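You operate a simulated robot arm through the tools that you are given. There is no shell and no other tool. Be economical: measure what you need, move in short steps, check, and stop when the job is done.

You run a simulated two-armed robot. Do the job below in one go: nothing can be reset, and whatever is moved stays where it is left.

JOB
Wipe up the spill on the wall end office side top with the cloth and put it back.

It is judged by the outcome, as a careful person would: the job done as asked, and still so three seconds after it is handed in. It fails if anything else is knocked over, pushed out of place, dropped, spilled or broken. Flat cloth is picked up by pressing the open fingertips on it (5 to 10 N) and closing them slowly along it; thin cloth reads only 2 to 8 mm in the jaws.

ROBOT AND FRAMES
Two 7-joint arms with two-finger parallel grippers on one trunk, on a base that drives. Base frame: it is fixed to the floor where the robot stands at the start and does not move with it; the origin is under the middle of the robot, x ahead of it, y to its left, z up. Readings come in mm, rad, newtons and seconds.
The left shoulder is at the start at [70, 134, 1051], the right one opposite. With the tool pointing down near the work surface each hand reaches from about 100 to 640 mm from the robot's upright axis, wherever it stands, measured 20 degrees to its own side. Places, roughly: cloth [-4000, -500, 750]. Payload 1.57 kg a hand.
The TCP of each hand is the grasp point between the finger pads, 30 mm short of the fingertips. In the tool frame z runs along the fingers and y along their closing line. Largest opening 80 mm; finger width 17, thickness 12; the body of the gripper, 40 by 82 mm, starts 80 mm behind the TCP.
Orientation is told as [roll, pitch, yaw] about the base's x, y, z axes, in that order, counted from this pose: with the fingers straight down and closing along the base's y, the tool's x points along the base's -x, its y along +y and its z along -z.

CONTROLS
- The arms move only by the tool move_arm. It takes "left_motion", "right_motion" or both (then of equal length, played together; a hand with none holds still); each is a list of rows, each a list of 7 numbers: the shift along the tool's x, y, z in units of 100 mm (1.0 is 100 mm), then the turn, a rotation vector about the tool's x, y, z in units of 45 degrees (1.0 is 45 degrees), then the closure, from 0 (fully open) to 1 (shut). In form: [[x, y, z, wx, wy, wz, hand], ...]. A call has 1 to 20 rows; each row is the pose to reach, as a shift and turn from the pose commanded when the call began, along the tool's axes at that moment. A call with a number of a shift or a turn outside -1 to 1 is refused whole. A row lasts 0.2 s, in which the tool goes at most 50 mm and 0.15 rad; a call with a longer step from one row to the next is refused whole, and so is a gripper value outside its range. A pose out of reach is approached as far as the arm can. The call stops where the force on the tool passes 40 N (or 10 N more than at its start, if that is more) or the arm is blocked; 0.2 s more then pass. Each finger travels about 153 mm/s and halts on what it meets, pressing with about 42 N; the grip force reading is that of the motor and also rises with nothing between the fingers. The clock runs only during rows and for 0.2 s after the last one: add rows that repeat a pose to give the fingers time. The reply holds the time, the measured pose of the TCP, the force on the tool along the base axes, the opening and the grip force, in the units named above and with some noise, with the torque about the TCP (base axes, N m) and any sound that the robot's microphone picked up.
- Cameras (640 x 400 px; columns grow to the right, rows downward): "scene" is now at [136.6, 4.9, 1272.7]; the picture's right is [0.07, -1.00, 0.00], its down [-0.63, -0.04, -0.77] and it looks along [0.77, 0.05, -0.64] (base axes); focal length 252 px, centre (320, 200). "left" rides on the left gripper at [72, 7, -122] in its tool frame; the picture's right is [-0.09, 1.00, 0.00], its down [-0.84, -0.08, -0.54] and it looks along [-0.54, -0.05, 0.84] (tool axes); focal length 238 px, centre (320, 200). "right" rides on the right gripper at [72, -7, -122] in its tool frame; the picture's right is [0.09, 1.00, 0.00], its down [-0.84, 0.08, -0.54] and it looks along [-0.54, 0.05, 0.84] (tool axes); focal length 238 px, centre (320, 200). There is no depth. A picture from a camera that has moved, and an enlarged one, comes with that camera's place and axes in the base frame and with its lens.
- capture(camera): a new picture of that camera. No time passes.
- lift_body(by): slides the trunk up (or, below 0, down) by that many mm; the arms and the scene camera ride with it, the base frame stays. It gives what a move gives, with no picture.
- roll_base(legs): drives the robot by 1 to 6 legs, each [ahead, left, turn to the left] in mm, mm and rad, along the robot's own axes; the way and the turn of a leg run together, so that a leg with both is an arc; at most 1500 mm and 3.142 rad a leg. The arms and the cameras ride along, it lands a little off, and it stops where it bumps. It gives what a move gives.
- head_to(pan, tilt): turns the head with the scene camera to pan (to the left, within 1.501 rad either way) and tilt (down, from -0.506 to 1.204), counted from straight ahead of the robot. It gives what a move gives.
- zoom(camera, box): a new picture of the part [left, top, right, bottom] of that camera's present view, enlarged. No time passes.
- sign_off(): hands the job in; it is judged then, once.

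Work in short steps. Places have to be worked out from the pictures, the camera data and where the tool is seen: move nearer, look again, correct. Check each grasp and each placing, and mend what went wrong. You have 135 turns and 122 pictures in all, those below and enlarged ones among them. Open the grippers and draw the arms clear of the work before you hand the job in, unless the task says otherwise; then end with one line.

The tools are called after ">>>" by a JSON object that holds its "api" and its "payload". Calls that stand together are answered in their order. move_arm: Moves the arms, as the interface text tells. Its arguments: {"type":"object","properties":{"left_motion":{"type":"array"},"right_motion":{"type":"array"}},"required":[]} The other tools are called the same way: lift_body (by) slides the trunk up or down; roll_base (legs) drives the base; head_to (pan, tilt) turns the head that bears the scene camera; capture (camera) takes a picture; zoom (camera, box) takes an enlarged picture of a part of a camera's view; sign_off () hands the job in.

At the start:

```text
time_s: 0.0
left_tcp_pos: [492.7, 220.5, 941.3]
left_tool_rot: [0.0, 0.0, 0.0]
left_force: [-0.3, -0.5, -0.2]
left_moment: [-0.04, 0.01, 0.01]
left_opening: 80.0
left_gripper_force: 0.0
right_tcp_pos: [467.9, -221.3, 968.6]
right_tool_rot: [0.0, 0.001, 0.001]
right_force: [-0.4, 0.6, -0.8]
right_moment: [0.0, -0.01, -0.01]
right_opening: 80.2
right_gripper_force: 0.0
trunk travel left (down, up): [-625.0, 315.0]
robot x, y, heading: [2.0, 3.0, -0.002]
head pan, tilt: [0.066, 0.689]
```

scene: 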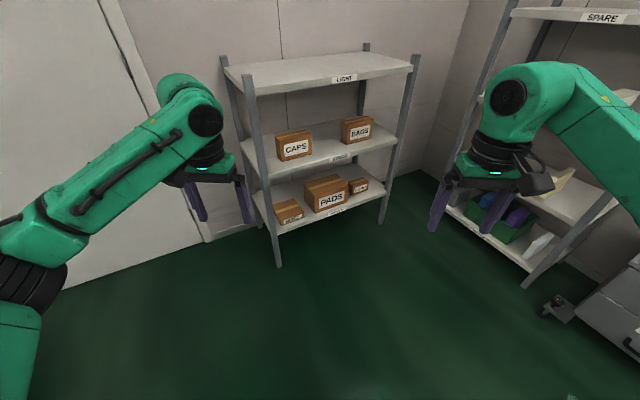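
right: 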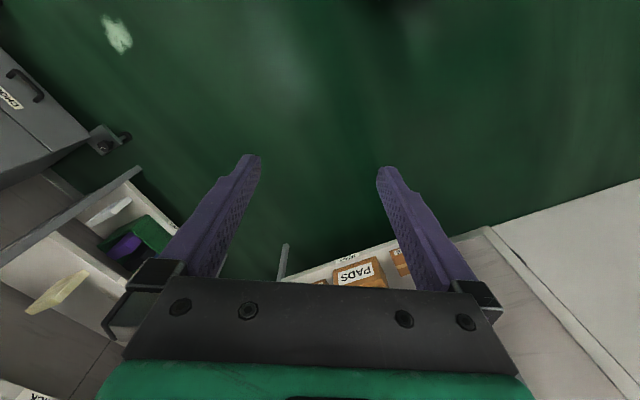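
left: 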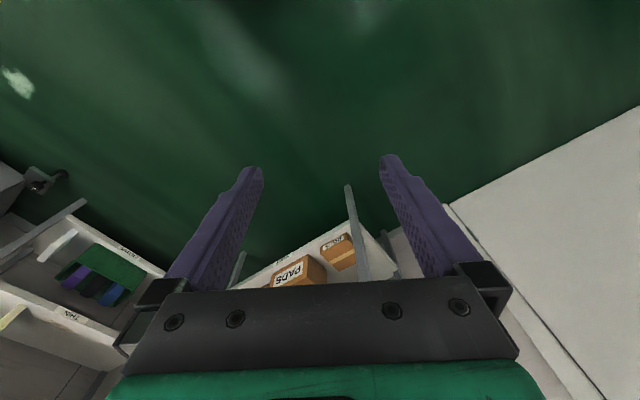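

The start pictures show only shelves ahead; the cloth is about 4 m behind. I look to the sides first.

>>> {"api": "head_to", "payload": {"pan": 1.5, "tilt": 0.35}}

>>> {"api": "capture", "payload": {"camera": "scene"}}

>>> {"api": "head_to", "payload": {"pan": -1.5, "tilt": 0.35}}

>>> {"api": "capture", "payload": {"camera": "scene"}}

```text
time_s: 1.6
left_tcp_pos: [491.8, 221.4, 941.3]
left_tool_rot: [0.0, -0.001, 0.001]
left_force: [-1.0, 0.4, 0.5]
left_moment: [-0.01, 0.0, 0.01]
left_opening: 79.8
left_gripper_force: 0.1
right_tcp_pos: [467.9, -222.2, 967.7]
right_tool_rot: [0.0, 0.002, -0.001]
right_force: [-0.7, 0.0, 0.1]
right_moment: [-0.01, 0.01, -0.01]
right_opening: 80.1
right_gripper_force: 0.0
trunk travel left (down, up): [-625.0, 315.0]
robot x, y, heading: [2.1, -0.7, 0.004]
head pan, tilt: [1.499, 0.351]
```

```text
118 pictures are left
camera scene: at [58.2, 92.2, 1303.2], right [1.0, -0.07, 0.0], down [-0.03, -0.34, -0.94], along [0.07, 0.94, -0.34], focal length 252 px, centre (320, 200)
```

scene: 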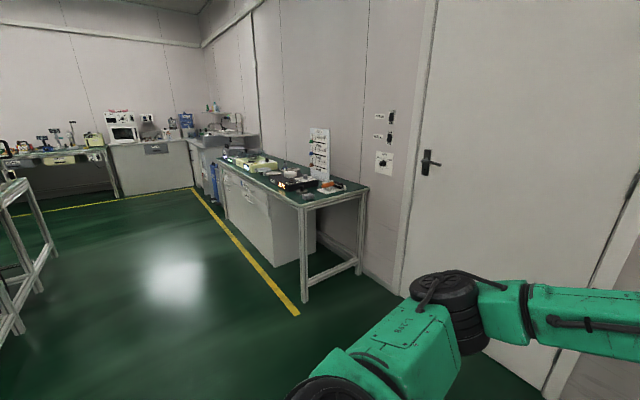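

```text
time_s: 4.2
left_tcp_pos: [492.1, 221.1, 941.2]
left_tool_rot: [0.0, 0.002, 0.002]
left_force: [0.4, -0.4, 0.1]
left_moment: [-0.01, -0.01, 0.0]
left_opening: 79.9
left_gripper_force: 0.1
right_tcp_pos: [468.2, -221.3, 968.3]
right_tool_rot: [0.0, 0.0, -0.002]
right_force: [1.3, 0.4, 0.0]
right_moment: [0.03, 0.0, 0.02]
right_opening: 80.1
right_gripper_force: 0.0
trunk travel left (down, up): [-625.0, 315.0]
robot x, y, heading: [0.5, 2.2, 0.002]
head pan, tilt: [-1.499, 0.351]
```

```text
117 pictures are left
camera scene: at [58.2, -93.6, 1303.2], right [-1.0, -0.07, 0.0], down [-0.02, 0.34, -0.94], along [0.07, -0.94, -0.34], focal length 252 px, centre (320, 200)
```

scene: 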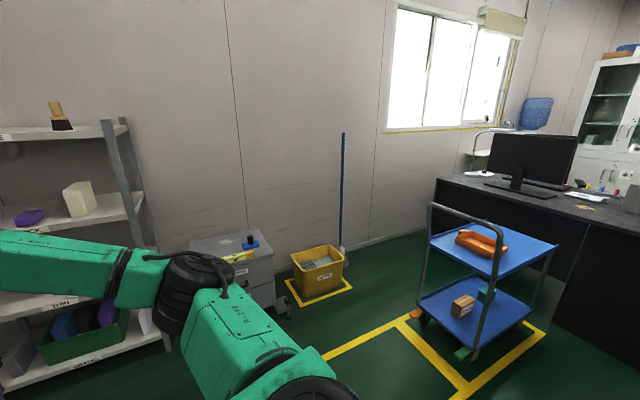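

The office desk is to the rear right. I turn around to face the cloth's side.

>>> {"api": "roll_base", "payload": {"legs": [[0, 0, 3.141]]}}

>>> {"api": "head_to", "payload": {"pan": 0.6, "tilt": 0.35}}

>>> {"api": "capture", "payload": {"camera": "scene"}}

>>> {"api": "head_to", "payload": {"pan": -0.3, "tilt": 0.35}}

>>> {"api": "capture", "payload": {"camera": "scene"}}

```text
time_s: 11.9
left_tcp_pos: [-492.1, -222.5, 941.3]
left_tool_rot: [0.0, 0.0, 3.141]
left_force: [0.0, -1.0, -0.6]
left_moment: [0.04, 0.01, 0.04]
left_opening: 80.2
left_gripper_force: 0.0
right_tcp_pos: [-468.8, 220.7, 967.2]
right_tool_rot: [-0.001, 0.0, -3.142]
right_force: [-0.1, 0.2, -0.1]
right_moment: [-0.02, 0.02, 0.0]
right_opening: 79.9
right_gripper_force: 0.0
trunk travel left (down, up): [-625.0, 315.0]
robot x, y, heading: [0.2, -1.3, -3.144]
head pan, tilt: [-1.499, 0.351]
```

```text
time_s: 13.9
left_tcp_pos: [-492.9, -222.2, 941.1]
left_tool_rot: [0.001, 0.002, 3.141]
left_force: [0.3, 0.0, 0.1]
left_moment: [0.03, -0.01, 0.01]
left_opening: 79.8
left_gripper_force: 0.1
right_tcp_pos: [-468.0, 222.0, 968.6]
right_tool_rot: [0.002, -0.001, -3.141]
right_force: [0.5, 0.5, 0.4]
right_moment: [0.05, -0.01, 0.0]
right_opening: 80.3
right_gripper_force: 0.2
trunk travel left (down, up): [-625.0, 315.0]
robot x, y, heading: [0.7, -4.2, -3.143]
head pan, tilt: [0.6, 0.351]
```

```text
116 pictures are left
camera scene: at [-125.9, -53.3, 1303.2], right [-0.56, 0.83, 0.0], down [0.28, 0.19, -0.94], along [-0.78, -0.53, -0.34], focal length 252 px, centre (320, 200)
```

scene: 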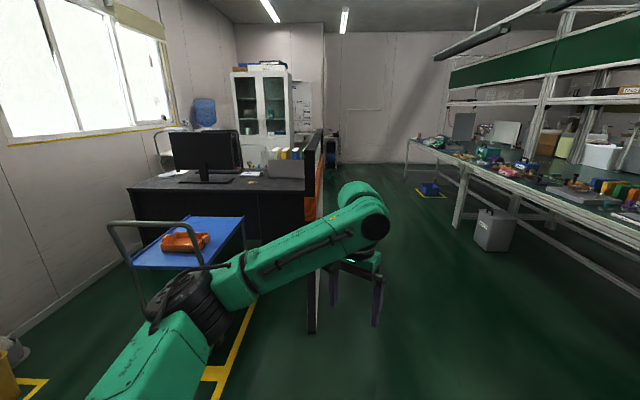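

```text
time_s: 15.1
left_tcp_pos: [-491.0, -220.9, 940.7]
left_tool_rot: [-0.001, 0.0, 3.141]
left_force: [0.3, 0.1, -0.4]
left_moment: [0.0, 0.0, 0.02]
left_opening: 80.0
left_gripper_force: 0.1
right_tcp_pos: [-467.8, 222.1, 967.9]
right_tool_rot: [-0.001, 0.0, -3.142]
right_force: [0.1, 0.3, -0.5]
right_moment: [-0.03, 0.02, -0.01]
right_opening: 80.0
right_gripper_force: 0.1
trunk travel left (down, up): [-625.0, 315.0]
robot x, y, heading: [0.5, -0.5, -3.138]
head pan, tilt: [-0.3, 0.351]
```

```text
115 pictures are left
camera scene: at [-138.0, 26.7, 1303.2], right [0.29, 0.96, 0.0], down [0.33, -0.1, -0.94], along [-0.9, 0.28, -0.34], focal length 252 px, centre (320, 200)
```

scene: 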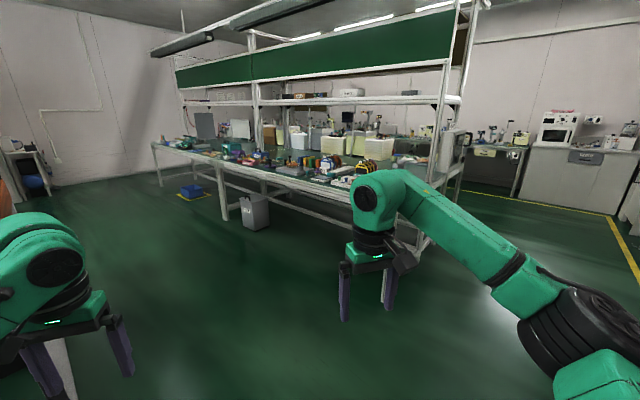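

The central bench has an office-facing side; its far end is at the wall. I zoom in to look for the cloth and spill.

>>> {"api": "zoom", "payload": {"camera": "scene", "box": [130, 90, 450, 290]}}

>>> {"api": "head_to", "payload": {"pan": 0.2, "tilt": 0.3}}

>>> {"api": "capture", "payload": {"camera": "scene"}}

```text
2.00 times, centred on (290, 190) of scene
camera zoom: at [-138.0, 26.7, 1303.2], right [0.29, 0.96, 0.0], down [0.33, -0.1, -0.94], along [-0.9, 0.28, -0.34], focal length 503 px, centre (380, 220)
```

zoom: 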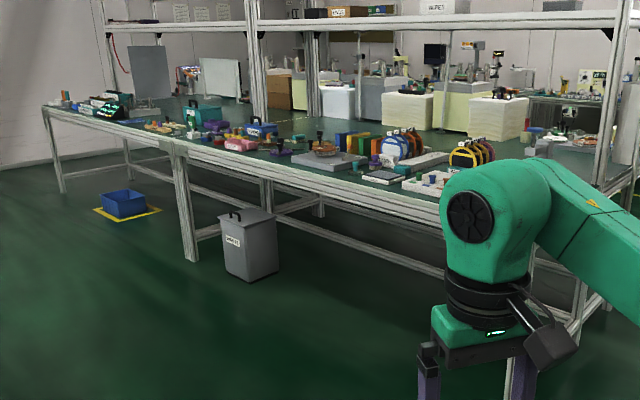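

```text
time_s: 16.0
left_tcp_pos: [-491.4, -221.2, 940.9]
left_tool_rot: [0.0, 0.002, 3.141]
left_force: [-0.1, -0.7, 1.1]
left_moment: [-0.01, 0.02, 0.02]
left_opening: 80.2
left_gripper_force: 0.0
right_tcp_pos: [-467.8, 221.3, 967.7]
right_tool_rot: [0.0, 0.0, -3.141]
right_force: [-0.5, 0.5, -0.1]
right_moment: [-0.01, 0.03, 0.0]
right_opening: 80.0
right_gripper_force: 0.1
trunk travel left (down, up): [-625.0, 315.0]
robot x, y, heading: [-1.3, -0.6, -3.147]
head pan, tilt: [0.201, 0.3]
```

```text
113 pictures are left
camera scene: at [-140.5, -19.2, 1307.9], right [-0.2, 0.98, 0.0], down [0.29, 0.06, -0.96], along [-0.94, -0.19, -0.3], focal length 252 px, centre (320, 200)
```

scene: 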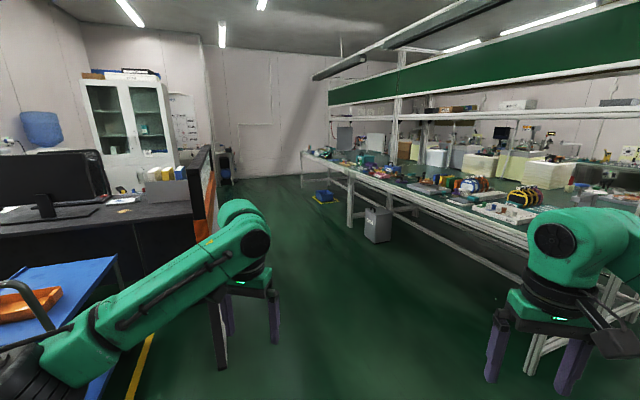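

From the pictures I estimate the bench front line runs along (-0.855,-0.518) through about (-3230,-237), leaving an aisle about 1.6 m wide. I drive to the aisle's middle, turn 0.545 left and go along it part way.

>>> {"api": "roll_base", "payload": {"legs": [[985, -200, 0], [0, 0, 0.545], [1400, 0, 0]]}}

>>> {"api": "head_to", "payload": {"pan": -0.3, "tilt": 0.4}}

>>> {"api": "capture", "payload": {"camera": "scene"}}

```text
time_s: 29.5
left_tcp_pos: [-2519.0, -966.6, 941.8]
left_tool_rot: [0.0, -0.001, -2.609]
left_force: [0.1, -0.3, -0.8]
left_moment: [0.0, 0.01, 0.0]
left_opening: 80.3
left_gripper_force: 0.1
right_tcp_pos: [-2723.9, -575.9, 967.6]
right_tool_rot: [0.0, -0.001, -2.607]
right_force: [0.1, 0.4, 0.2]
right_moment: [-0.01, 0.03, -0.04]
right_opening: 80.0
right_gripper_force: 0.0
trunk travel left (down, up): [-625.0, 315.0]
robot x, y, heading: [-2207.8, -527.9, -2.61]
head pan, tilt: [0.201, 0.3]
```

```text
time_s: 30.4
left_tcp_pos: [-2518.9, -966.8, 942.2]
left_tool_rot: [0.0, 0.001, -2.608]
left_force: [-0.8, -0.4, -0.2]
left_moment: [-0.02, 0.01, -0.01]
left_opening: 80.1
left_gripper_force: 0.0
right_tcp_pos: [-2724.8, -574.2, 968.4]
right_tool_rot: [0.0, 0.001, -2.605]
right_force: [-0.2, 1.0, -1.0]
right_moment: [-0.04, 0.01, 0.01]
right_opening: 80.1
right_gripper_force: 0.1
trunk travel left (down, up): [-625.0, 315.0]
robot x, y, heading: [-2208.4, -525.7, -2.608]
head pan, tilt: [-0.3, 0.4]
```

```text
112 pictures are left
camera scene: at [-2340.9, -573.3, 1298.6], right [-0.23, 0.97, 0.0], down [0.38, 0.09, -0.92], along [-0.9, -0.21, -0.39], focal length 252 px, centre (320, 200)
```

scene: 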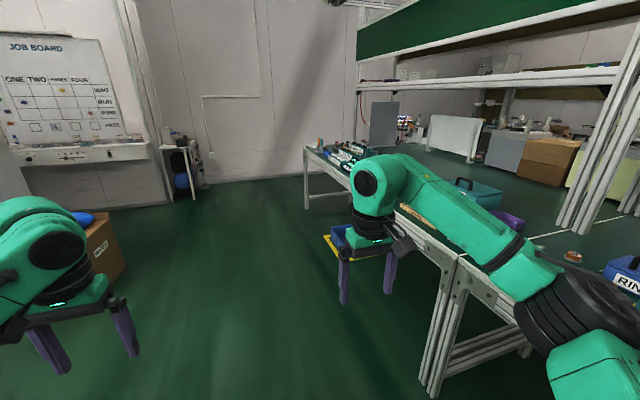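

The wall-end table starts past the double leg. I go about 1.1 m further and look to the right.

>>> {"api": "roll_base", "payload": {"legs": [[1150, 0, 0]]}}

>>> {"api": "head_to", "payload": {"pan": -1.1, "tilt": 0.6}}

>>> {"api": "capture", "payload": {"camera": "scene"}}

```text
time_s: 36.2
left_tcp_pos: [-3511.6, -1545.9, 941.0]
left_tool_rot: [0.0, 0.0, -2.613]
left_force: [0.0, -0.2, 0.4]
left_moment: [0.0, 0.0, 0.03]
left_opening: 79.9
left_gripper_force: 0.0
right_tcp_pos: [-3714.6, -1153.4, 967.0]
right_tool_rot: [0.0, -0.001, -2.614]
right_force: [-0.5, 0.7, 0.1]
right_moment: [-0.01, 0.01, -0.03]
right_opening: 80.1
right_gripper_force: 0.0
trunk travel left (down, up): [-625.0, 315.0]
robot x, y, heading: [-3201.7, -1106.8, -2.61]
head pan, tilt: [-0.3, 0.4]
```

```text
time_s: 37.4
left_tcp_pos: [-3511.9, -1545.9, 941.5]
left_tool_rot: [0.0, 0.001, -2.614]
left_force: [0.1, 0.3, -0.2]
left_moment: [-0.02, 0.0, 0.01]
left_opening: 79.7
left_gripper_force: 0.1
right_tcp_pos: [-3714.1, -1152.9, 968.2]
right_tool_rot: [-0.001, 0.001, -2.613]
right_force: [-0.1, 0.2, 0.6]
right_moment: [0.04, 0.03, -0.01]
right_opening: 80.1
right_gripper_force: 0.1
trunk travel left (down, up): [-625.0, 315.0]
robot x, y, heading: [-3194.7, -1109.7, -2.613]
head pan, tilt: [-1.1, 0.6]
```

```text
111 pictures are left
camera scene: at [-3315.2, -1085.8, 1280.4], right [0.54, 0.84, 0.0], down [0.48, -0.3, -0.83], along [-0.69, 0.45, -0.56], focal length 252 px, centre (320, 200)
```

scene: 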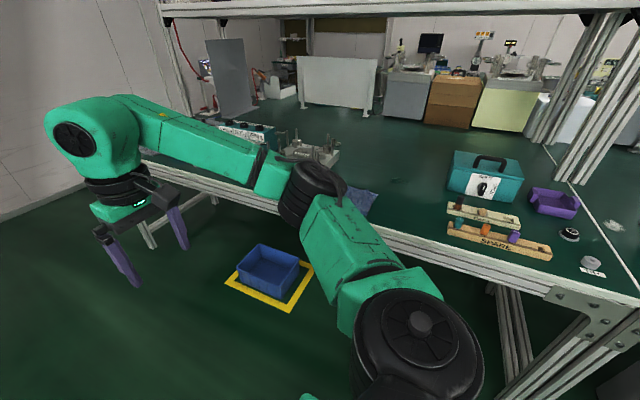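

The cloth (blue) lies behind the arm near (-3890,-530). I go 200 mm on and turn to face the bench.

>>> {"api": "roll_base", "payload": {"legs": [[220, 0, 0], [0, 0, -1.571]]}}

>>> {"api": "head_to", "payload": {"pan": 0.0, "tilt": 0.6}}

>>> {"api": "capture", "payload": {"camera": "scene"}}

```text
time_s: 42.9
left_tcp_pos: [-3831.2, -909.1, 940.5]
left_tool_rot: [-0.001, 0.001, 2.108]
left_force: [-0.5, -0.4, -0.7]
left_moment: [0.02, 0.0, -0.03]
left_opening: 80.1
left_gripper_force: 0.1
right_tcp_pos: [-3439.4, -703.6, 968.6]
right_tool_rot: [-0.002, 0.0, 2.107]
right_force: [0.1, 0.9, -0.1]
right_moment: [-0.02, 0.0, -0.01]
right_opening: 79.9
right_gripper_force: 0.0
trunk travel left (down, up): [-625.0, 315.0]
robot x, y, heading: [-3392.1, -1217.5, 2.111]
head pan, tilt: [-1.1, 0.6]
```

```text
time_s: 44.2
left_tcp_pos: [-3830.9, -910.3, 941.1]
left_tool_rot: [-0.001, 0.0, 2.105]
left_force: [0.3, -0.5, -0.6]
left_moment: [-0.02, -0.02, -0.02]
left_opening: 79.6
left_gripper_force: 0.1
right_tcp_pos: [-3438.8, -703.9, 968.2]
right_tool_rot: [0.0, 0.0, 2.106]
right_force: [0.7, 0.9, 0.8]
right_moment: [0.0, 0.0, 0.01]
right_opening: 80.3
right_gripper_force: 0.1
trunk travel left (down, up): [-625.0, 315.0]
robot x, y, heading: [-3390.1, -1216.3, 2.101]
head pan, tilt: [0.0, 0.6]
```

```text
110 pictures are left
camera scene: at [-3459.1, -1100.7, 1280.4], right [0.86, 0.51, 0.0], down [0.29, -0.49, -0.82], along [-0.42, 0.71, -0.57], focal length 252 px, centre (320, 200)
```

scene: 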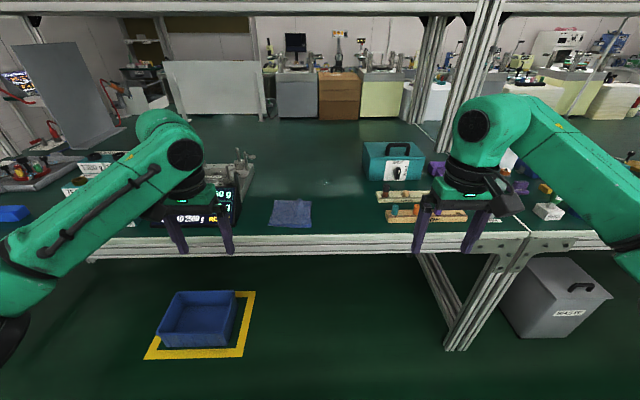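

Clear view: the cloth is in front and some marks lie behind it. I zoom in.

>>> {"api": "zoom", "payload": {"camera": "scene", "box": [220, 130, 420, 255]}}

```text
3.20 times, centred on (320, 192) of scene
camera zoom: at [-3459.1, -1100.7, 1280.4], right [0.86, 0.51, 0.0], down [0.29, -0.49, -0.82], along [-0.42, 0.71, -0.57], focal length 805 px, centre (320, 224)
```

zoom: 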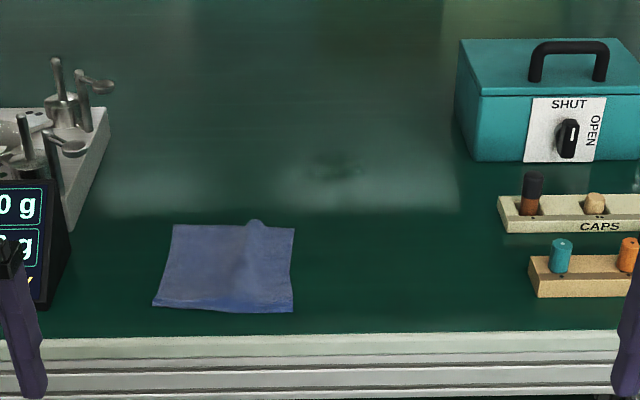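

Spill seems a faint dark patch about 1030 mm ahead of the robot, cloth about 824 ahead and 100 left. Raise the trunk a little for clearance and view, then shift right 190 and ahead 300.

>>> {"api": "lift_body", "payload": {"by": 100}}

>>> {"api": "roll_base", "payload": {"legs": [[0, -190, 0], [300, 0, 0]]}}

>>> {"api": "head_to", "payload": {"pan": 0.2, "tilt": 0.8}}

>>> {"api": "capture", "payload": {"camera": "scene"}}

>>> {"api": "capture", "payload": {"camera": "left"}}

```text
time_s: 45.5
left_tcp_pos: [-3830.7, -908.7, 1041.5]
left_tool_rot: [0.0, 0.002, 2.108]
left_force: [-0.8, 0.1, -0.4]
left_moment: [0.01, -0.01, -0.02]
left_opening: 80.0
left_gripper_force: 0.1
right_tcp_pos: [-3437.7, -701.9, 1068.3]
right_tool_rot: [0.001, 0.0, 2.105]
right_force: [-0.1, -0.4, 0.6]
right_moment: [-0.01, -0.03, 0.01]
right_opening: 79.9
right_gripper_force: 0.1
trunk travel left (down, up): [-725.0, 215.0]
robot x, y, heading: [-3388.9, -1217.1, 2.104]
head pan, tilt: [0.0, 0.6]
```

```text
time_s: 48.7
left_tcp_pos: [-3817.8, -558.8, 1042.7]
left_tool_rot: [-0.001, -0.001, 2.105]
left_force: [0.4, -0.2, -0.6]
left_moment: [0.01, 0.0, -0.02]
left_opening: 80.0
left_gripper_force: 0.0
right_tcp_pos: [-3425.5, -352.6, 1068.7]
right_tool_rot: [0.0, 0.0, 2.108]
right_force: [-0.2, -1.2, -0.7]
right_moment: [0.04, 0.04, -0.04]
right_opening: 80.2
right_gripper_force: 0.1
trunk travel left (down, up): [-725.0, 215.0]
robot x, y, heading: [-3376.5, -866.0, 2.107]
head pan, tilt: [0.0, 0.6]
```

```text
time_s: 49.4
left_tcp_pos: [-3817.3, -557.4, 1041.2]
left_tool_rot: [0.001, 0.003, 2.104]
left_force: [0.6, 0.2, 0.8]
left_moment: [-0.01, 0.0, 0.03]
left_opening: 80.3
left_gripper_force: 0.1
right_tcp_pos: [-3426.3, -351.5, 1067.1]
right_tool_rot: [0.0, 0.002, 2.109]
right_force: [0.2, 0.2, 0.0]
right_moment: [0.0, 0.02, 0.01]
right_opening: 79.9
right_gripper_force: 0.1
trunk travel left (down, up): [-725.0, 215.0]
robot x, y, heading: [-3376.2, -865.8, 2.107]
head pan, tilt: [0.201, 0.799]
```

```text
108 pictures are left
camera scene: at [-3455.4, -765.0, 1363.5], right [0.74, 0.67, 0.0], down [0.48, -0.53, -0.7], along [-0.47, 0.52, -0.72], focal length 252 px, centre (320, 200)
```

scene: 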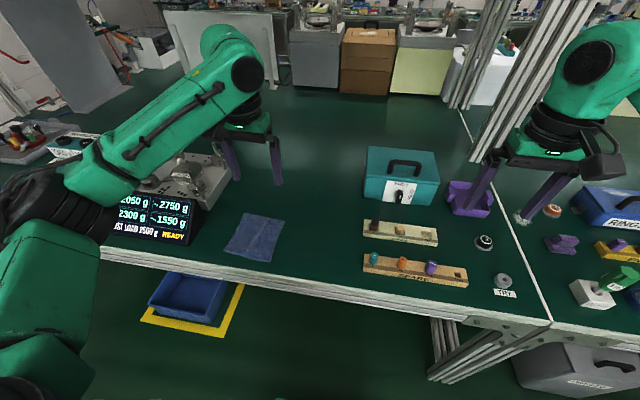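

```text
107 pictures are left
camera left: at [-3786.9, -621.2, 1163.2], right [-0.9, -0.43, 0.0], down [-0.36, 0.76, 0.54], along [-0.23, 0.49, -0.84], focal length 238 px, centre (320, 200)
```

left: 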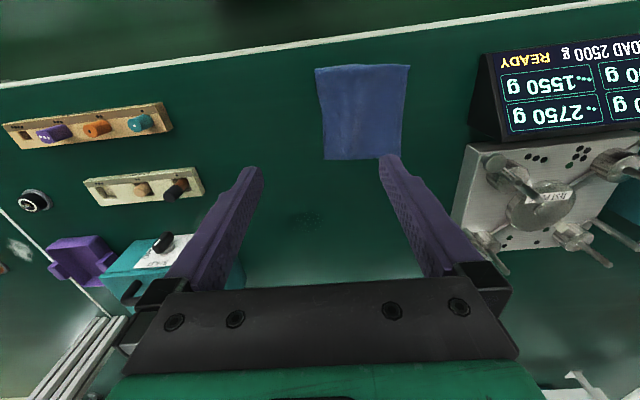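

Two candidates for marks: a dark one at left-camera (308,220) and a pale one across the seam at (18,250). I zoom in on both.

>>> {"api": "zoom", "payload": {"camera": "left", "box": [230, 150, 390, 250]}}

>>> {"api": "zoom", "payload": {"camera": "scene", "box": [440, 150, 600, 250]}}

>>> {"api": "zoom", "payload": {"camera": "scene", "box": [220, 140, 380, 240]}}

```text
4.00 times, centred on (310, 200) of left
camera zoom: at [-3786.9, -621.2, 1163.2], right [-0.9, -0.43, 0.0], down [-0.36, 0.76, 0.54], along [-0.23, 0.49, -0.84], focal length 953 px, centre (360, 200)
```

zoom: 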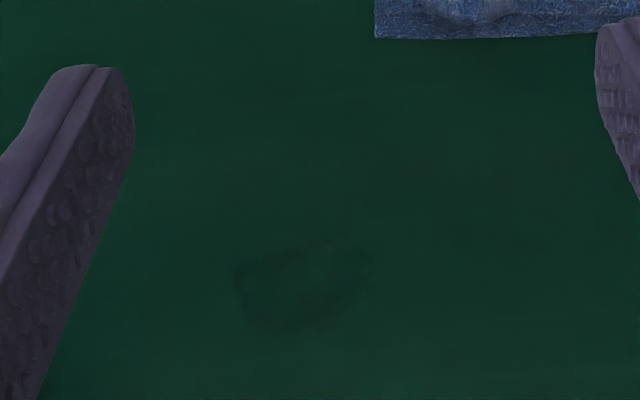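

```text
4.00 times, centred on (520, 200) of scene
camera zoom: at [-3455.4, -765.0, 1363.5], right [0.74, 0.67, 0.0], down [0.48, -0.53, -0.7], along [-0.47, 0.52, -0.72], focal length 1006 px, centre (-480, 200)
```

zoom: 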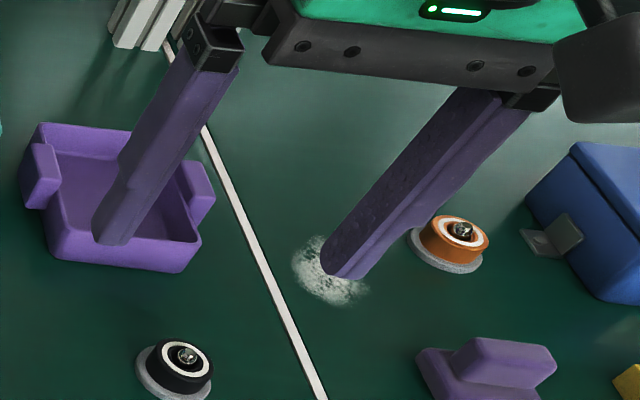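

```text
4.00 times, centred on (300, 190) of scene
camera zoom: at [-3455.4, -765.0, 1363.5], right [0.74, 0.67, 0.0], down [0.48, -0.53, -0.7], along [-0.47, 0.52, -0.72], focal length 1006 px, centre (400, 240)
```

zoom: 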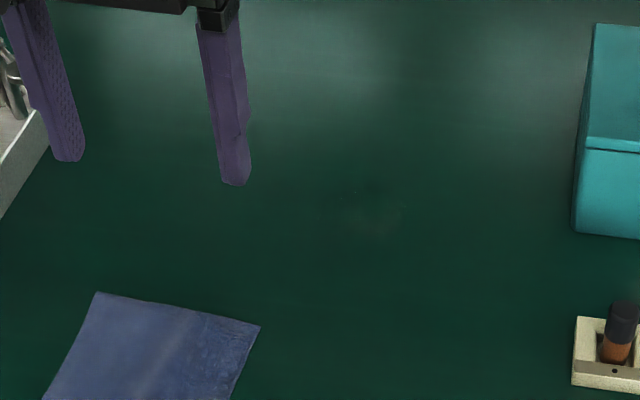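

Bench top is at z≈750; spill (faint, wet) at about (-3895,-314), cloth centred at (-3894,-562), about 140 mm square. The pale mark lies across the seam on the other table. I look down to see how close my base is to the bench.

>>> {"api": "head_to", "payload": {"pan": 0.0, "tilt": 1.2}}

>>> {"api": "capture", "payload": {"camera": "scene"}}

```text
time_s: 50.3
left_tcp_pos: [-3816.9, -557.1, 1042.0]
left_tool_rot: [-0.001, 0.0, 2.106]
left_force: [-0.7, 0.3, 0.1]
left_moment: [0.0, 0.02, -0.01]
left_opening: 79.9
left_gripper_force: 0.0
right_tcp_pos: [-3423.4, -353.2, 1068.8]
right_tool_rot: [0.0, 0.001, 2.106]
right_force: [0.2, -0.1, 0.3]
right_moment: [-0.01, -0.01, 0.02]
right_opening: 79.9
right_gripper_force: 0.0
trunk travel left (down, up): [-725.0, 215.0]
robot x, y, heading: [-3374.7, -868.7, 2.106]
head pan, tilt: [0.0, 1.201]
```

```text
103 pictures are left
camera scene: at [-3429.6, -777.4, 1335.8], right [0.86, 0.51, 0.0], down [0.47, -0.8, -0.36], along [-0.18, 0.31, -0.93], focal length 252 px, centre (320, 200)
```

scene: 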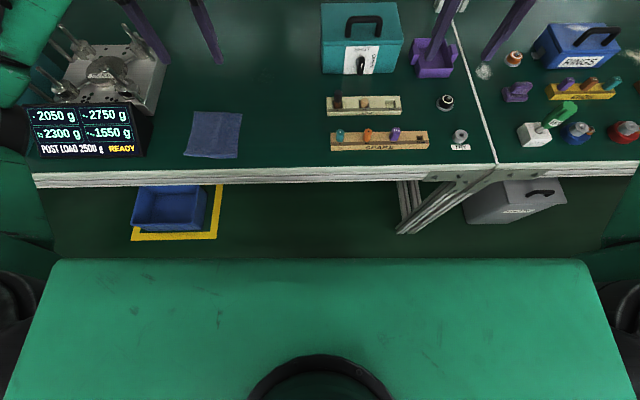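

The bench edge is about 430 mm ahead of my axis, trunk front about 130. I move 160 mm closer.

>>> {"api": "roll_base", "payload": {"legs": [[160, 0, 0]]}}

>>> {"api": "head_to", "payload": {"pan": 0.35, "tilt": 0.95}}

>>> {"api": "capture", "payload": {"camera": "scene"}}

>>> {"api": "capture", "payload": {"camera": "left"}}

```text
time_s: 51.7
left_tcp_pos: [-3897.7, -423.6, 1042.4]
left_tool_rot: [0.0, -0.001, 2.107]
left_force: [-0.1, 0.4, 0.3]
left_moment: [0.0, 0.01, 0.01]
left_opening: 79.7
left_gripper_force: 0.0
right_tcp_pos: [-3504.5, -218.1, 1069.5]
right_tool_rot: [0.001, -0.002, 2.106]
right_force: [0.6, 1.1, 0.5]
right_moment: [0.01, -0.01, 0.03]
right_opening: 80.0
right_gripper_force: 0.0
trunk travel left (down, up): [-725.0, 215.0]
robot x, y, heading: [-3458.1, -734.0, 2.108]
head pan, tilt: [0.0, 1.201]
```

```text
time_s: 52.5
left_tcp_pos: [-3898.6, -421.6, 1040.9]
left_tool_rot: [0.0, 0.001, 2.106]
left_force: [-1.4, 1.2, -0.1]
left_moment: [0.0, 0.02, 0.0]
left_opening: 80.0
left_gripper_force: 0.0
right_tcp_pos: [-3508.5, -215.3, 1068.5]
right_tool_rot: [-0.001, -0.001, 2.106]
right_force: [-0.2, -0.9, 0.3]
right_moment: [0.03, 0.02, -0.04]
right_opening: 80.2
right_gripper_force: 0.0
trunk travel left (down, up): [-725.0, 215.0]
robot x, y, heading: [-3454.6, -728.2, 2.104]
head pan, tilt: [0.351, 0.949]
```

```text
102 pictures are left
camera scene: at [-3538.4, -642.8, 1351.9], right [0.63, 0.77, 0.0], down [0.63, -0.52, -0.58], along [-0.45, 0.37, -0.81], focal length 252 px, centre (320, 200)
```

scene: 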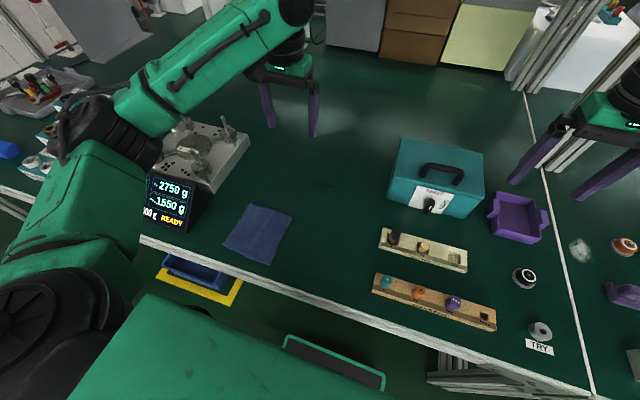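

```text
101 pictures are left
camera left: at [-3867.8, -485.3, 1163.3], right [-0.9, -0.43, 0.0], down [-0.36, 0.76, 0.54], along [-0.23, 0.49, -0.84], focal length 238 px, centre (320, 200)
```

left: 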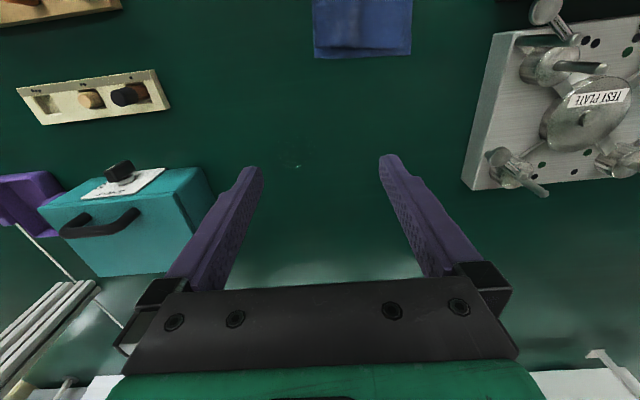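

I zoom in to pin down the spill from this view.

>>> {"api": "zoom", "payload": {"camera": "left", "box": [240, 110, 400, 210]}}

>>> {"api": "zoom", "payload": {"camera": "scene", "box": [240, 130, 400, 230]}}

```text
4.00 times, centred on (320, 160) of left
camera zoom: at [-3867.8, -485.3, 1163.3], right [-0.9, -0.43, 0.0], down [-0.36, 0.76, 0.54], along [-0.23, 0.49, -0.84], focal length 953 px, centre (320, 360)
```

zoom: 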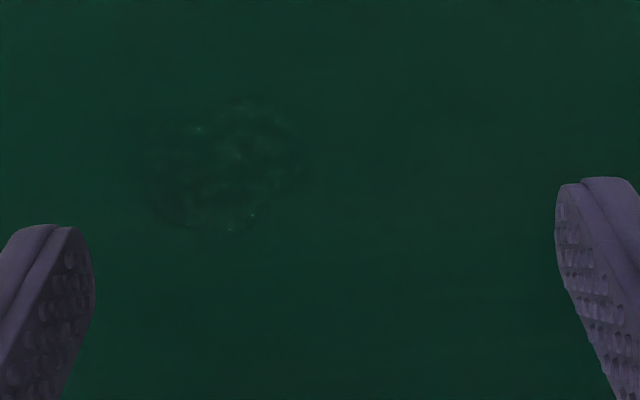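

```text
4.00 times, centred on (320, 180) of scene
camera zoom: at [-3538.4, -642.8, 1351.9], right [0.63, 0.77, 0.0], down [0.63, -0.52, -0.58], along [-0.45, 0.37, -0.81], focal length 1006 px, centre (320, 280)
```

zoom: 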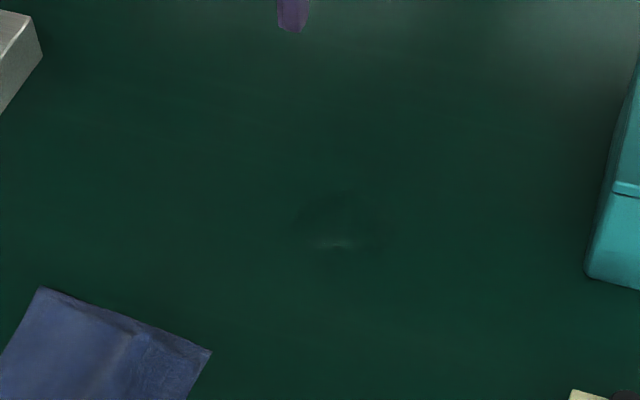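

Spill centre about (-3898,-322), radius ≈36 mm, in reach. I bring the left hand over the cloth (122 mm back, 68 mm left) and down partway.

>>> {"api": "move_arm", "payload": {"left_motion": [[0.3, 0.17, 0, 0, 0, 0, 0], [0.6, 0.34, 0, 0, 0, 0, 0], [0.9, 0.5, 0.1, 0, 0, 0, 0.1], [1.0, 0.68, 0.3, 0, 0, 0, 0.2], [1.0, 0.68, 0.6, 0, 0, 0, 0.25], [1.0, 0.68, 0.9, 0, 0, 0, 0.25]]}}

>>> {"api": "capture", "payload": {"camera": "left"}}

```text
time_s: 54.0
left_tcp_pos: [-3906.6, -541.7, 951.6]
left_tool_rot: [0.0, 0.0, 2.105]
left_force: [0.2, 0.0, -0.1]
left_moment: [0.03, 0.0, 0.03]
left_opening: 60.1
left_gripper_force: 0.1
right_tcp_pos: [-3506.6, -216.2, 1067.6]
right_tool_rot: [-0.001, 0.001, 2.106]
right_force: [0.4, -0.9, 0.5]
right_moment: [-0.02, 0.01, 0.0]
right_opening: 79.9
right_gripper_force: 0.0
trunk travel left (down, up): [-725.0, 215.0]
robot x, y, heading: [-3456.8, -732.7, 2.102]
head pan, tilt: [0.351, 0.949]
```

```text
98 pictures are left
camera left: at [-3874.7, -606.5, 1072.8], right [-0.9, -0.43, 0.0], down [-0.36, 0.76, 0.54], along [-0.23, 0.49, -0.84], focal length 238 px, centre (320, 200)
```

left: 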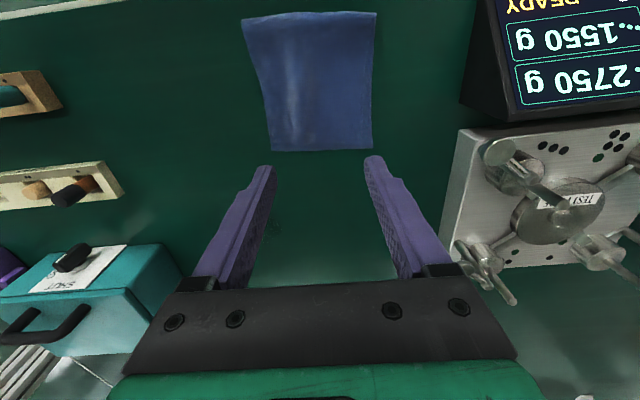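

Cloth centre is at (-3890,-562), 26 mm further back in tool x. I shift and descend 1.0, then the rest to just above the cloth.

>>> {"api": "move_arm", "payload": {"left_motion": [[0.15, -0.04, 0.2, 0, 0, 0, 0.25], [0.26, -0.04, 0.5, 0, 0, 0, 0.25], [0.26, -0.04, 0.8, 0, 0, 0, 0.25], [0.26, -0.04, 1.0, 0, 0, 0, 0.25]]}}

>>> {"api": "move_arm", "payload": {"left_motion": [[0, 0, 0.2, 0, 0, 0, 0.25], [0, 0, 0.4, 0, 0, 0, 0.25], [0, 0, 0.55, 0, 0, 0, 0.25]]}}

>>> {"api": "capture", "payload": {"camera": "left"}}

>>> {"api": "capture", "payload": {"camera": "scene"}}

```text
time_s: 55.0
left_tcp_pos: [-3889.4, -562.6, 852.0]
left_tool_rot: [0.0, -0.002, 2.104]
left_force: [-0.5, 0.8, 0.1]
left_moment: [-0.03, 0.0, 0.0]
left_opening: 59.9
left_gripper_force: 0.1
right_tcp_pos: [-3507.9, -216.5, 1068.5]
right_tool_rot: [0.002, 0.0, 2.106]
right_force: [0.1, 0.4, -0.5]
right_moment: [0.02, 0.01, -0.04]
right_opening: 79.9
right_gripper_force: 0.0
trunk travel left (down, up): [-725.0, 215.0]
robot x, y, heading: [-3457.0, -730.2, 2.103]
head pan, tilt: [0.351, 0.949]
```

```text
time_s: 55.8
left_tcp_pos: [-3889.4, -563.1, 796.0]
left_tool_rot: [0.001, -0.001, 2.107]
left_force: [0.4, -0.4, -0.2]
left_moment: [0.01, 0.01, 0.01]
left_opening: 59.6
left_gripper_force: 0.0
right_tcp_pos: [-3507.2, -216.3, 1068.0]
right_tool_rot: [0.001, 0.003, 2.107]
right_force: [-1.5, -0.3, -0.6]
right_moment: [-0.01, -0.02, -0.01]
right_opening: 79.9
right_gripper_force: 0.0
trunk travel left (down, up): [-725.0, 215.0]
robot x, y, heading: [-3455.0, -732.5, 2.101]
head pan, tilt: [0.351, 0.949]
```

```text
97 pictures are left
camera left: at [-3858.4, -626.9, 918.2], right [-0.9, -0.43, 0.0], down [-0.36, 0.76, 0.54], along [-0.23, 0.49, -0.84], focal length 238 px, centre (320, 200)
```

left: 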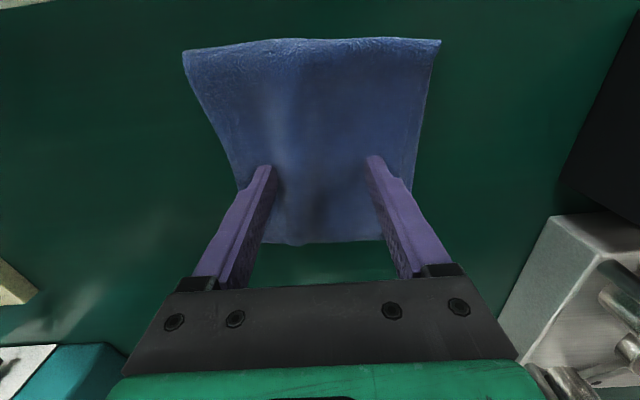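

```text
96 pictures are left
camera scene: at [-3538.3, -643.2, 1352.0], right [0.63, 0.77, 0.0], down [0.63, -0.51, -0.58], along [-0.45, 0.37, -0.81], focal length 252 px, centre (320, 200)
```

scene: 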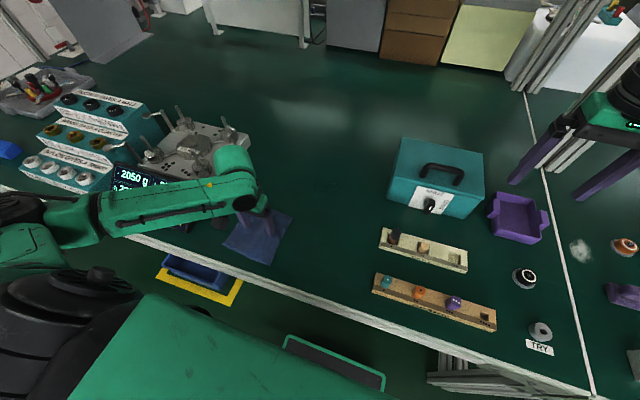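

The fingers sit over the cloth's middle; I press down in small steps and watch the force.

>>> {"api": "move_arm", "payload": {"left_motion": [[0, 0, 0.06, 0, 0, 0, 0.25], [0, 0, 0.11, 0, 0, 0, 0.25], [0, 0, 0.11, 0, 0, 0, 0.25]]}}

```text
time_s: 56.5
left_tcp_pos: [-3890.6, -559.6, 791.3]
left_tool_rot: [0.0, -0.019, 2.106]
left_force: [2.2, -3.1, 25.1]
left_moment: [-0.01, -0.43, -0.03]
left_opening: 59.8
left_gripper_force: 0.0
right_tcp_pos: [-3503.7, -217.0, 1068.6]
right_tool_rot: [0.002, -0.002, 2.109]
right_force: [-0.3, -0.9, -0.5]
right_moment: [0.0, -0.01, -0.01]
right_opening: 79.8
right_gripper_force: 0.2
trunk travel left (down, up): [-725.0, 215.0]
robot x, y, heading: [-3457.7, -730.9, 2.106]
head pan, tilt: [0.351, 0.949]
stopped in row 3 (left hand): the force on the tool passed its limit at 43 N (the readings are from after the stop); the commanded pose is now the measured one
```

Contact is at TCP z≈792, pushing 25 N; I ease up a little.

>>> {"api": "move_arm", "payload": {"left_motion": [[0, 0, -0.02, 0, 0, 0, 0.25], [0, 0, -0.02, 0, 0, 0, 0.25]]}}

```text
time_s: 57.1
left_tcp_pos: [-3890.9, -559.4, 791.0]
left_tool_rot: [0.002, -0.014, 2.108]
left_force: [-0.5, 2.5, 16.3]
left_moment: [0.19, -0.22, 0.04]
left_opening: 60.0
left_gripper_force: 0.1
right_tcp_pos: [-3504.7, -216.2, 1069.0]
right_tool_rot: [0.002, 0.0, 2.107]
right_force: [-1.2, 0.1, 1.0]
right_moment: [-0.02, 0.0, -0.01]
right_opening: 79.8
right_gripper_force: 0.1
trunk travel left (down, up): [-725.0, 215.0]
robot x, y, heading: [-3456.9, -730.2, 2.108]
head pan, tilt: [0.351, 0.949]
```

16 N now; I rise another 2 mm and close slowly along the cloth.

>>> {"api": "move_arm", "payload": {"left_motion": [[0, 0, -0.018, 0, 0, 0, 0.25], [0, 0, -0.018, 0, 0, 0, 0.28], [0, 0, -0.018, 0, 0, 0, 0.34], [0, 0, -0.018, 0, 0, 0, 0.4], [0, 0, -0.018, 0, 0, 0, 0.46], [0, 0, -0.018, 0, 0, 0, 0.52], [0, 0, -0.018, 0, 0, 0, 0.58], [0, 0, -0.018, 0, 0, 0, 0.64], [0, 0, -0.018, 0, 0, 0, 0.7], [0, 0, -0.018, 0, 0, 0, 0.76], [0, 0, -0.018, 0, 0, 0, 0.82], [0, 0, -0.018, 0, 0, 0, 0.88], [0, 0, -0.018, 0, 0, 0, 0.94], [0, 0, -0.018, 0, 0, 0, 1.0], [0, 0, -0.018, 0, 0, 0, 1.0], [0, 0, -0.018, 0, 0, 0, 1.0]]}}

>>> {"api": "capture", "payload": {"camera": "left"}}

```text
time_s: 60.5
left_tcp_pos: [-3892.3, -560.0, 791.7]
left_tool_rot: [0.002, -0.011, 2.108]
left_force: [0.4, 0.6, 0.4]
left_moment: [0.01, 0.0, -0.01]
left_opening: 2.7
left_gripper_force: 23.7
right_tcp_pos: [-3506.7, -215.8, 1068.2]
right_tool_rot: [0.0, 0.001, 2.107]
right_force: [-0.6, 0.3, 0.5]
right_moment: [0.0, 0.02, -0.04]
right_opening: 80.1
right_gripper_force: 0.0
trunk travel left (down, up): [-725.0, 215.0]
robot x, y, heading: [-3459.1, -731.9, 2.102]
head pan, tilt: [0.351, 0.949]
```

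```text
95 pictures are left
camera left: at [-3859.7, -625.3, 913.6], right [-0.9, -0.43, 0.0], down [-0.36, 0.75, 0.55], along [-0.24, 0.5, -0.83], focal length 238 px, centre (320, 200)
```

left: 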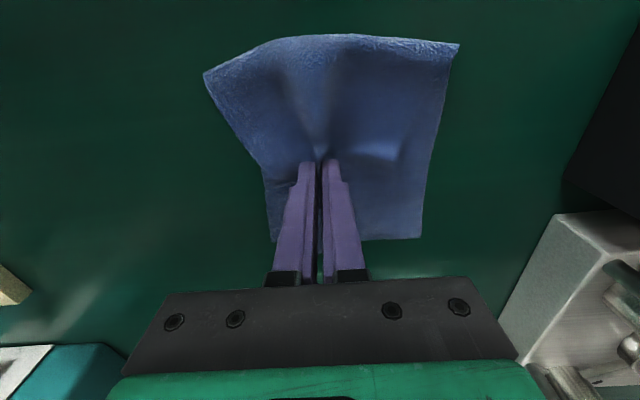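

Opening 2.7 mm with a pleat between the tips: looks gripped. I lift and check.

>>> {"api": "move_arm", "payload": {"left_motion": [[0, 0, -0.1, 0, 0, 0, 1], [0, 0, -0.25, 0, 0, 0, 1], [0, 0, -0.45, 0, 0, 0, 1], [0, 0, -0.7, 0, 0, 0, 1], [0, 0, -0.9, 0, 0, 0, 1]]}}

>>> {"api": "capture", "payload": {"camera": "left"}}

>>> {"api": "capture", "payload": {"camera": "scene"}}

```text
time_s: 61.7
left_tcp_pos: [-3890.4, -560.0, 883.4]
left_tool_rot: [0.001, -0.01, 2.108]
left_force: [-0.4, 0.2, -0.6]
left_moment: [-0.01, -0.04, -0.01]
left_opening: 3.0
left_gripper_force: 24.0
right_tcp_pos: [-3506.1, -217.0, 1067.9]
right_tool_rot: [0.0, 0.0, 2.106]
right_force: [0.2, -0.2, 0.9]
right_moment: [0.02, -0.03, 0.02]
right_opening: 80.1
right_gripper_force: 0.0
trunk travel left (down, up): [-725.0, 215.0]
robot x, y, heading: [-3457.7, -733.2, 2.112]
head pan, tilt: [0.351, 0.949]
```

```text
94 pictures are left
camera left: at [-3859.5, -625.9, 1003.6], right [-0.9, -0.43, 0.0], down [-0.36, 0.76, 0.55], along [-0.24, 0.5, -0.83], focal length 238 px, centre (320, 200)
```

left: 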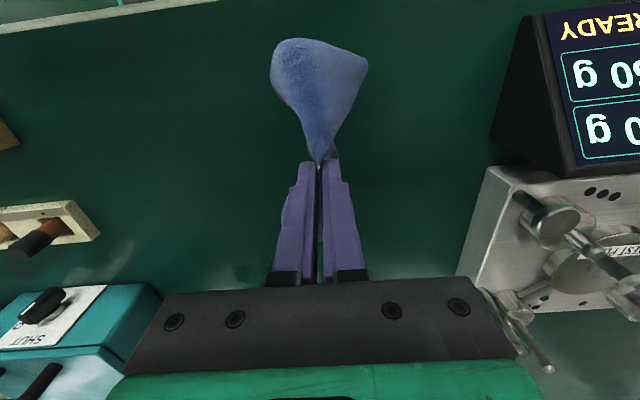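

```text
93 pictures are left
camera scene: at [-3538.0, -643.3, 1352.0], right [0.63, 0.77, 0.0], down [0.63, -0.51, -0.58], along [-0.45, 0.37, -0.81], focal length 252 px, centre (320, 200)
```

scene: 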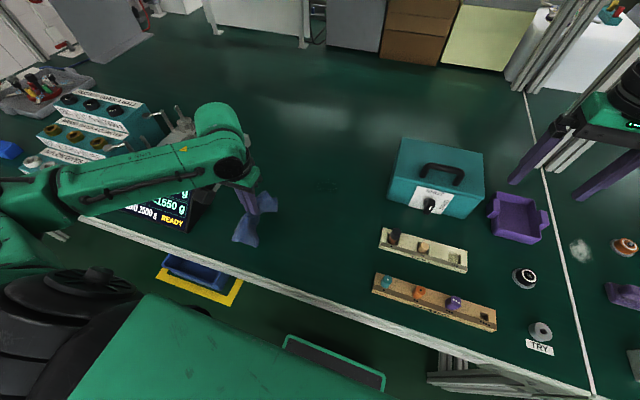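

The cloth hangs from the tips. I carry it to above the spill: -209 mm in tool x, -114 in y.

>>> {"api": "move_arm", "payload": {"left_motion": [[-0.25, -0.15, 0, 0, 0, 0, 1], [-0.5, -0.3, 0, 0, 0, 0, 1], [-0.75, -0.43, 0, 0, 0, 0, 1], [-1.0, -0.57, 0, 0, 0, 0, 1]]}}

>>> {"api": "move_arm", "payload": {"left_motion": [[-0.25, -0.15, 0, 0, 0, 0, 1], [-0.5, -0.3, 0, 0, 0, 0, 1], [-0.75, -0.43, 0, 0, 0, 0, 1], [-0.9, -0.57, 0, 0, 0, 0, 1]]}}

>>> {"api": "capture", "payload": {"camera": "left"}}

>>> {"api": "zoom", "payload": {"camera": "scene", "box": [220, 110, 420, 235]}}

```text
time_s: 62.7
left_tcp_pos: [-3894.7, -444.2, 882.9]
left_tool_rot: [0.004, -0.009, 2.106]
left_force: [-0.2, 0.2, 0.0]
left_moment: [-0.02, 0.03, 0.02]
left_opening: 2.7
left_gripper_force: 23.6
right_tcp_pos: [-3506.3, -214.6, 1067.7]
right_tool_rot: [0.001, -0.001, 2.106]
right_force: [-0.7, 0.2, -0.5]
right_moment: [-0.04, 0.03, 0.04]
right_opening: 79.9
right_gripper_force: 0.0
trunk travel left (down, up): [-725.0, 215.0]
robot x, y, heading: [-3458.4, -728.2, 2.11]
head pan, tilt: [0.351, 0.949]
```

```text
time_s: 63.7
left_tcp_pos: [-3889.1, -337.8, 884.3]
left_tool_rot: [0.003, -0.011, 2.106]
left_force: [-0.8, -0.2, -0.6]
left_moment: [0.0, 0.02, -0.01]
left_opening: 2.7
left_gripper_force: 24.4
right_tcp_pos: [-3506.9, -215.9, 1067.2]
right_tool_rot: [0.003, 0.001, 2.108]
right_force: [0.6, 0.9, -0.1]
right_moment: [-0.02, 0.02, 0.02]
right_opening: 80.1
right_gripper_force: 0.1
trunk travel left (down, up): [-725.0, 215.0]
robot x, y, heading: [-3453.8, -728.0, 2.099]
head pan, tilt: [0.351, 0.949]
```

```text
92 pictures are left
camera left: at [-3857.5, -402.9, 1005.1], right [-0.9, -0.43, 0.0], down [-0.36, 0.76, 0.55], along [-0.24, 0.5, -0.83], focal length 238 px, centre (320, 200)
```

left: 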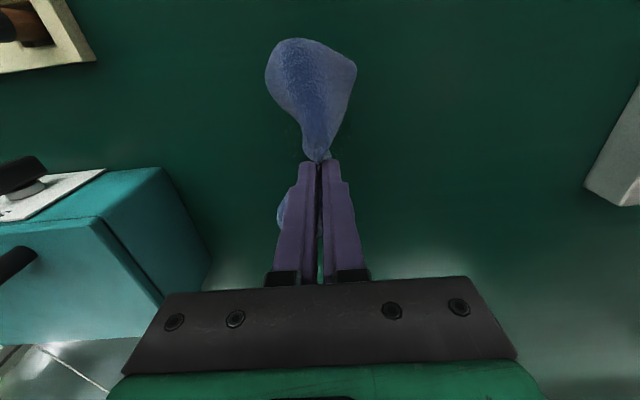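

```text
3.20 times, centred on (320, 172) of scene
camera zoom: at [-3537.7, -642.0, 1351.9], right [0.63, 0.77, 0.0], down [0.63, -0.51, -0.58], along [-0.45, 0.37, -0.81], focal length 805 px, centre (320, 288)
```

zoom: 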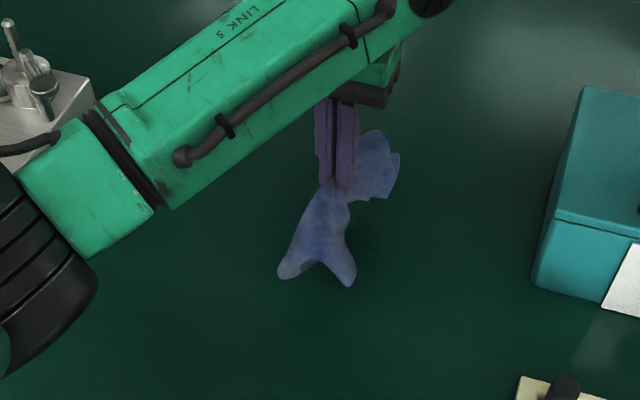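

I lower to just above the surface at the spill, offset corrected (-18 mm in x).

>>> {"api": "move_arm", "payload": {"left_motion": [[-0.1, 0, 0.3, 0, 0, 0, 1], [-0.18, 0, 0.55, 0, 0, 0, 1], [-0.18, 0, 0.75, 0, 0, 0, 1], [-0.18, 0, 0.85, 0, 0, 0, 1]]}}

>>> {"api": "move_arm", "payload": {"left_motion": [[0, 0, 0.03, 0, 0, 0, 1], [0, 0, 0.06, 0, 0, 0, 1], [0, 0, 0.08, 0, 0, 0, 1]]}}

>>> {"api": "capture", "payload": {"camera": "left"}}

>>> {"api": "zoom", "payload": {"camera": "scene", "box": [220, 110, 420, 235]}}

```text
time_s: 64.7
left_tcp_pos: [-3899.2, -322.5, 800.5]
left_tool_rot: [0.002, -0.016, 2.105]
left_force: [0.0, 0.1, 4.7]
left_moment: [0.01, 0.02, -0.03]
left_opening: 3.1
left_gripper_force: 24.1
right_tcp_pos: [-3505.7, -216.4, 1068.5]
right_tool_rot: [0.0, -0.002, 2.107]
right_force: [-0.2, 0.4, -0.7]
right_moment: [-0.03, 0.02, 0.0]
right_opening: 80.1
right_gripper_force: 0.2
trunk travel left (down, up): [-725.0, 215.0]
robot x, y, heading: [-3460.7, -732.4, 2.109]
head pan, tilt: [0.351, 0.949]
```

```text
time_s: 65.5
left_tcp_pos: [-3897.8, -324.0, 794.9]
left_tool_rot: [0.001, -0.016, 2.105]
left_force: [-1.0, -1.0, 15.2]
left_moment: [-0.05, 0.0, 0.02]
left_opening: 3.2
left_gripper_force: 24.6
right_tcp_pos: [-3504.6, -218.6, 1069.6]
right_tool_rot: [-0.001, -0.004, 2.107]
right_force: [-1.0, -0.1, -0.6]
right_moment: [0.02, -0.01, -0.01]
right_opening: 80.1
right_gripper_force: 0.0
trunk travel left (down, up): [-725.0, 215.0]
robot x, y, heading: [-3458.3, -729.6, 2.112]
head pan, tilt: [0.351, 0.949]
```

```text
90 pictures are left
camera left: at [-3866.4, -389.4, 915.0], right [-0.9, -0.43, 0.0], down [-0.35, 0.75, 0.56], along [-0.24, 0.5, -0.83], focal length 238 px, centre (320, 200)
```

left: 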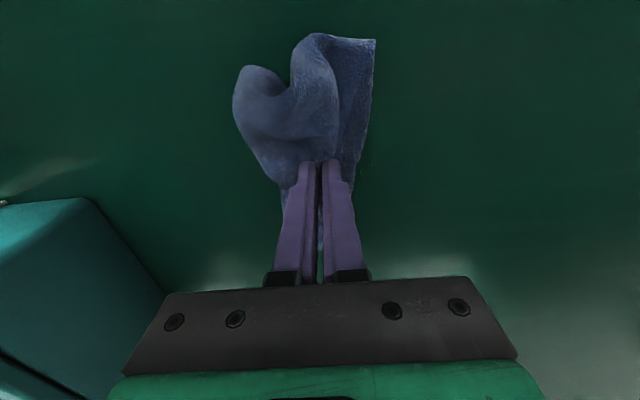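

```text
3.20 times, centred on (320, 172) of scene
camera zoom: at [-3535.8, -645.8, 1352.6], right [0.63, 0.77, 0.0], down [0.63, -0.51, -0.58], along [-0.45, 0.37, -0.81], focal length 805 px, centre (320, 288)
```

zoom: 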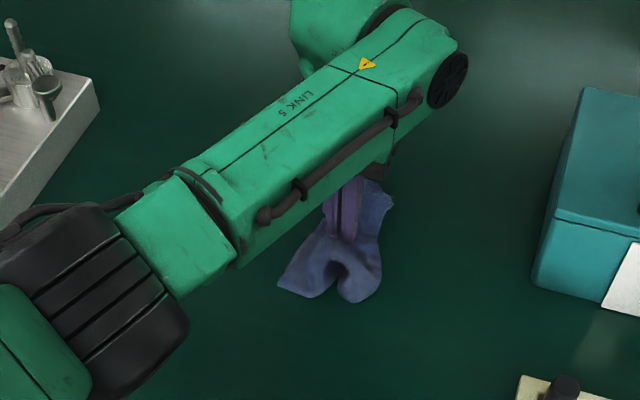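

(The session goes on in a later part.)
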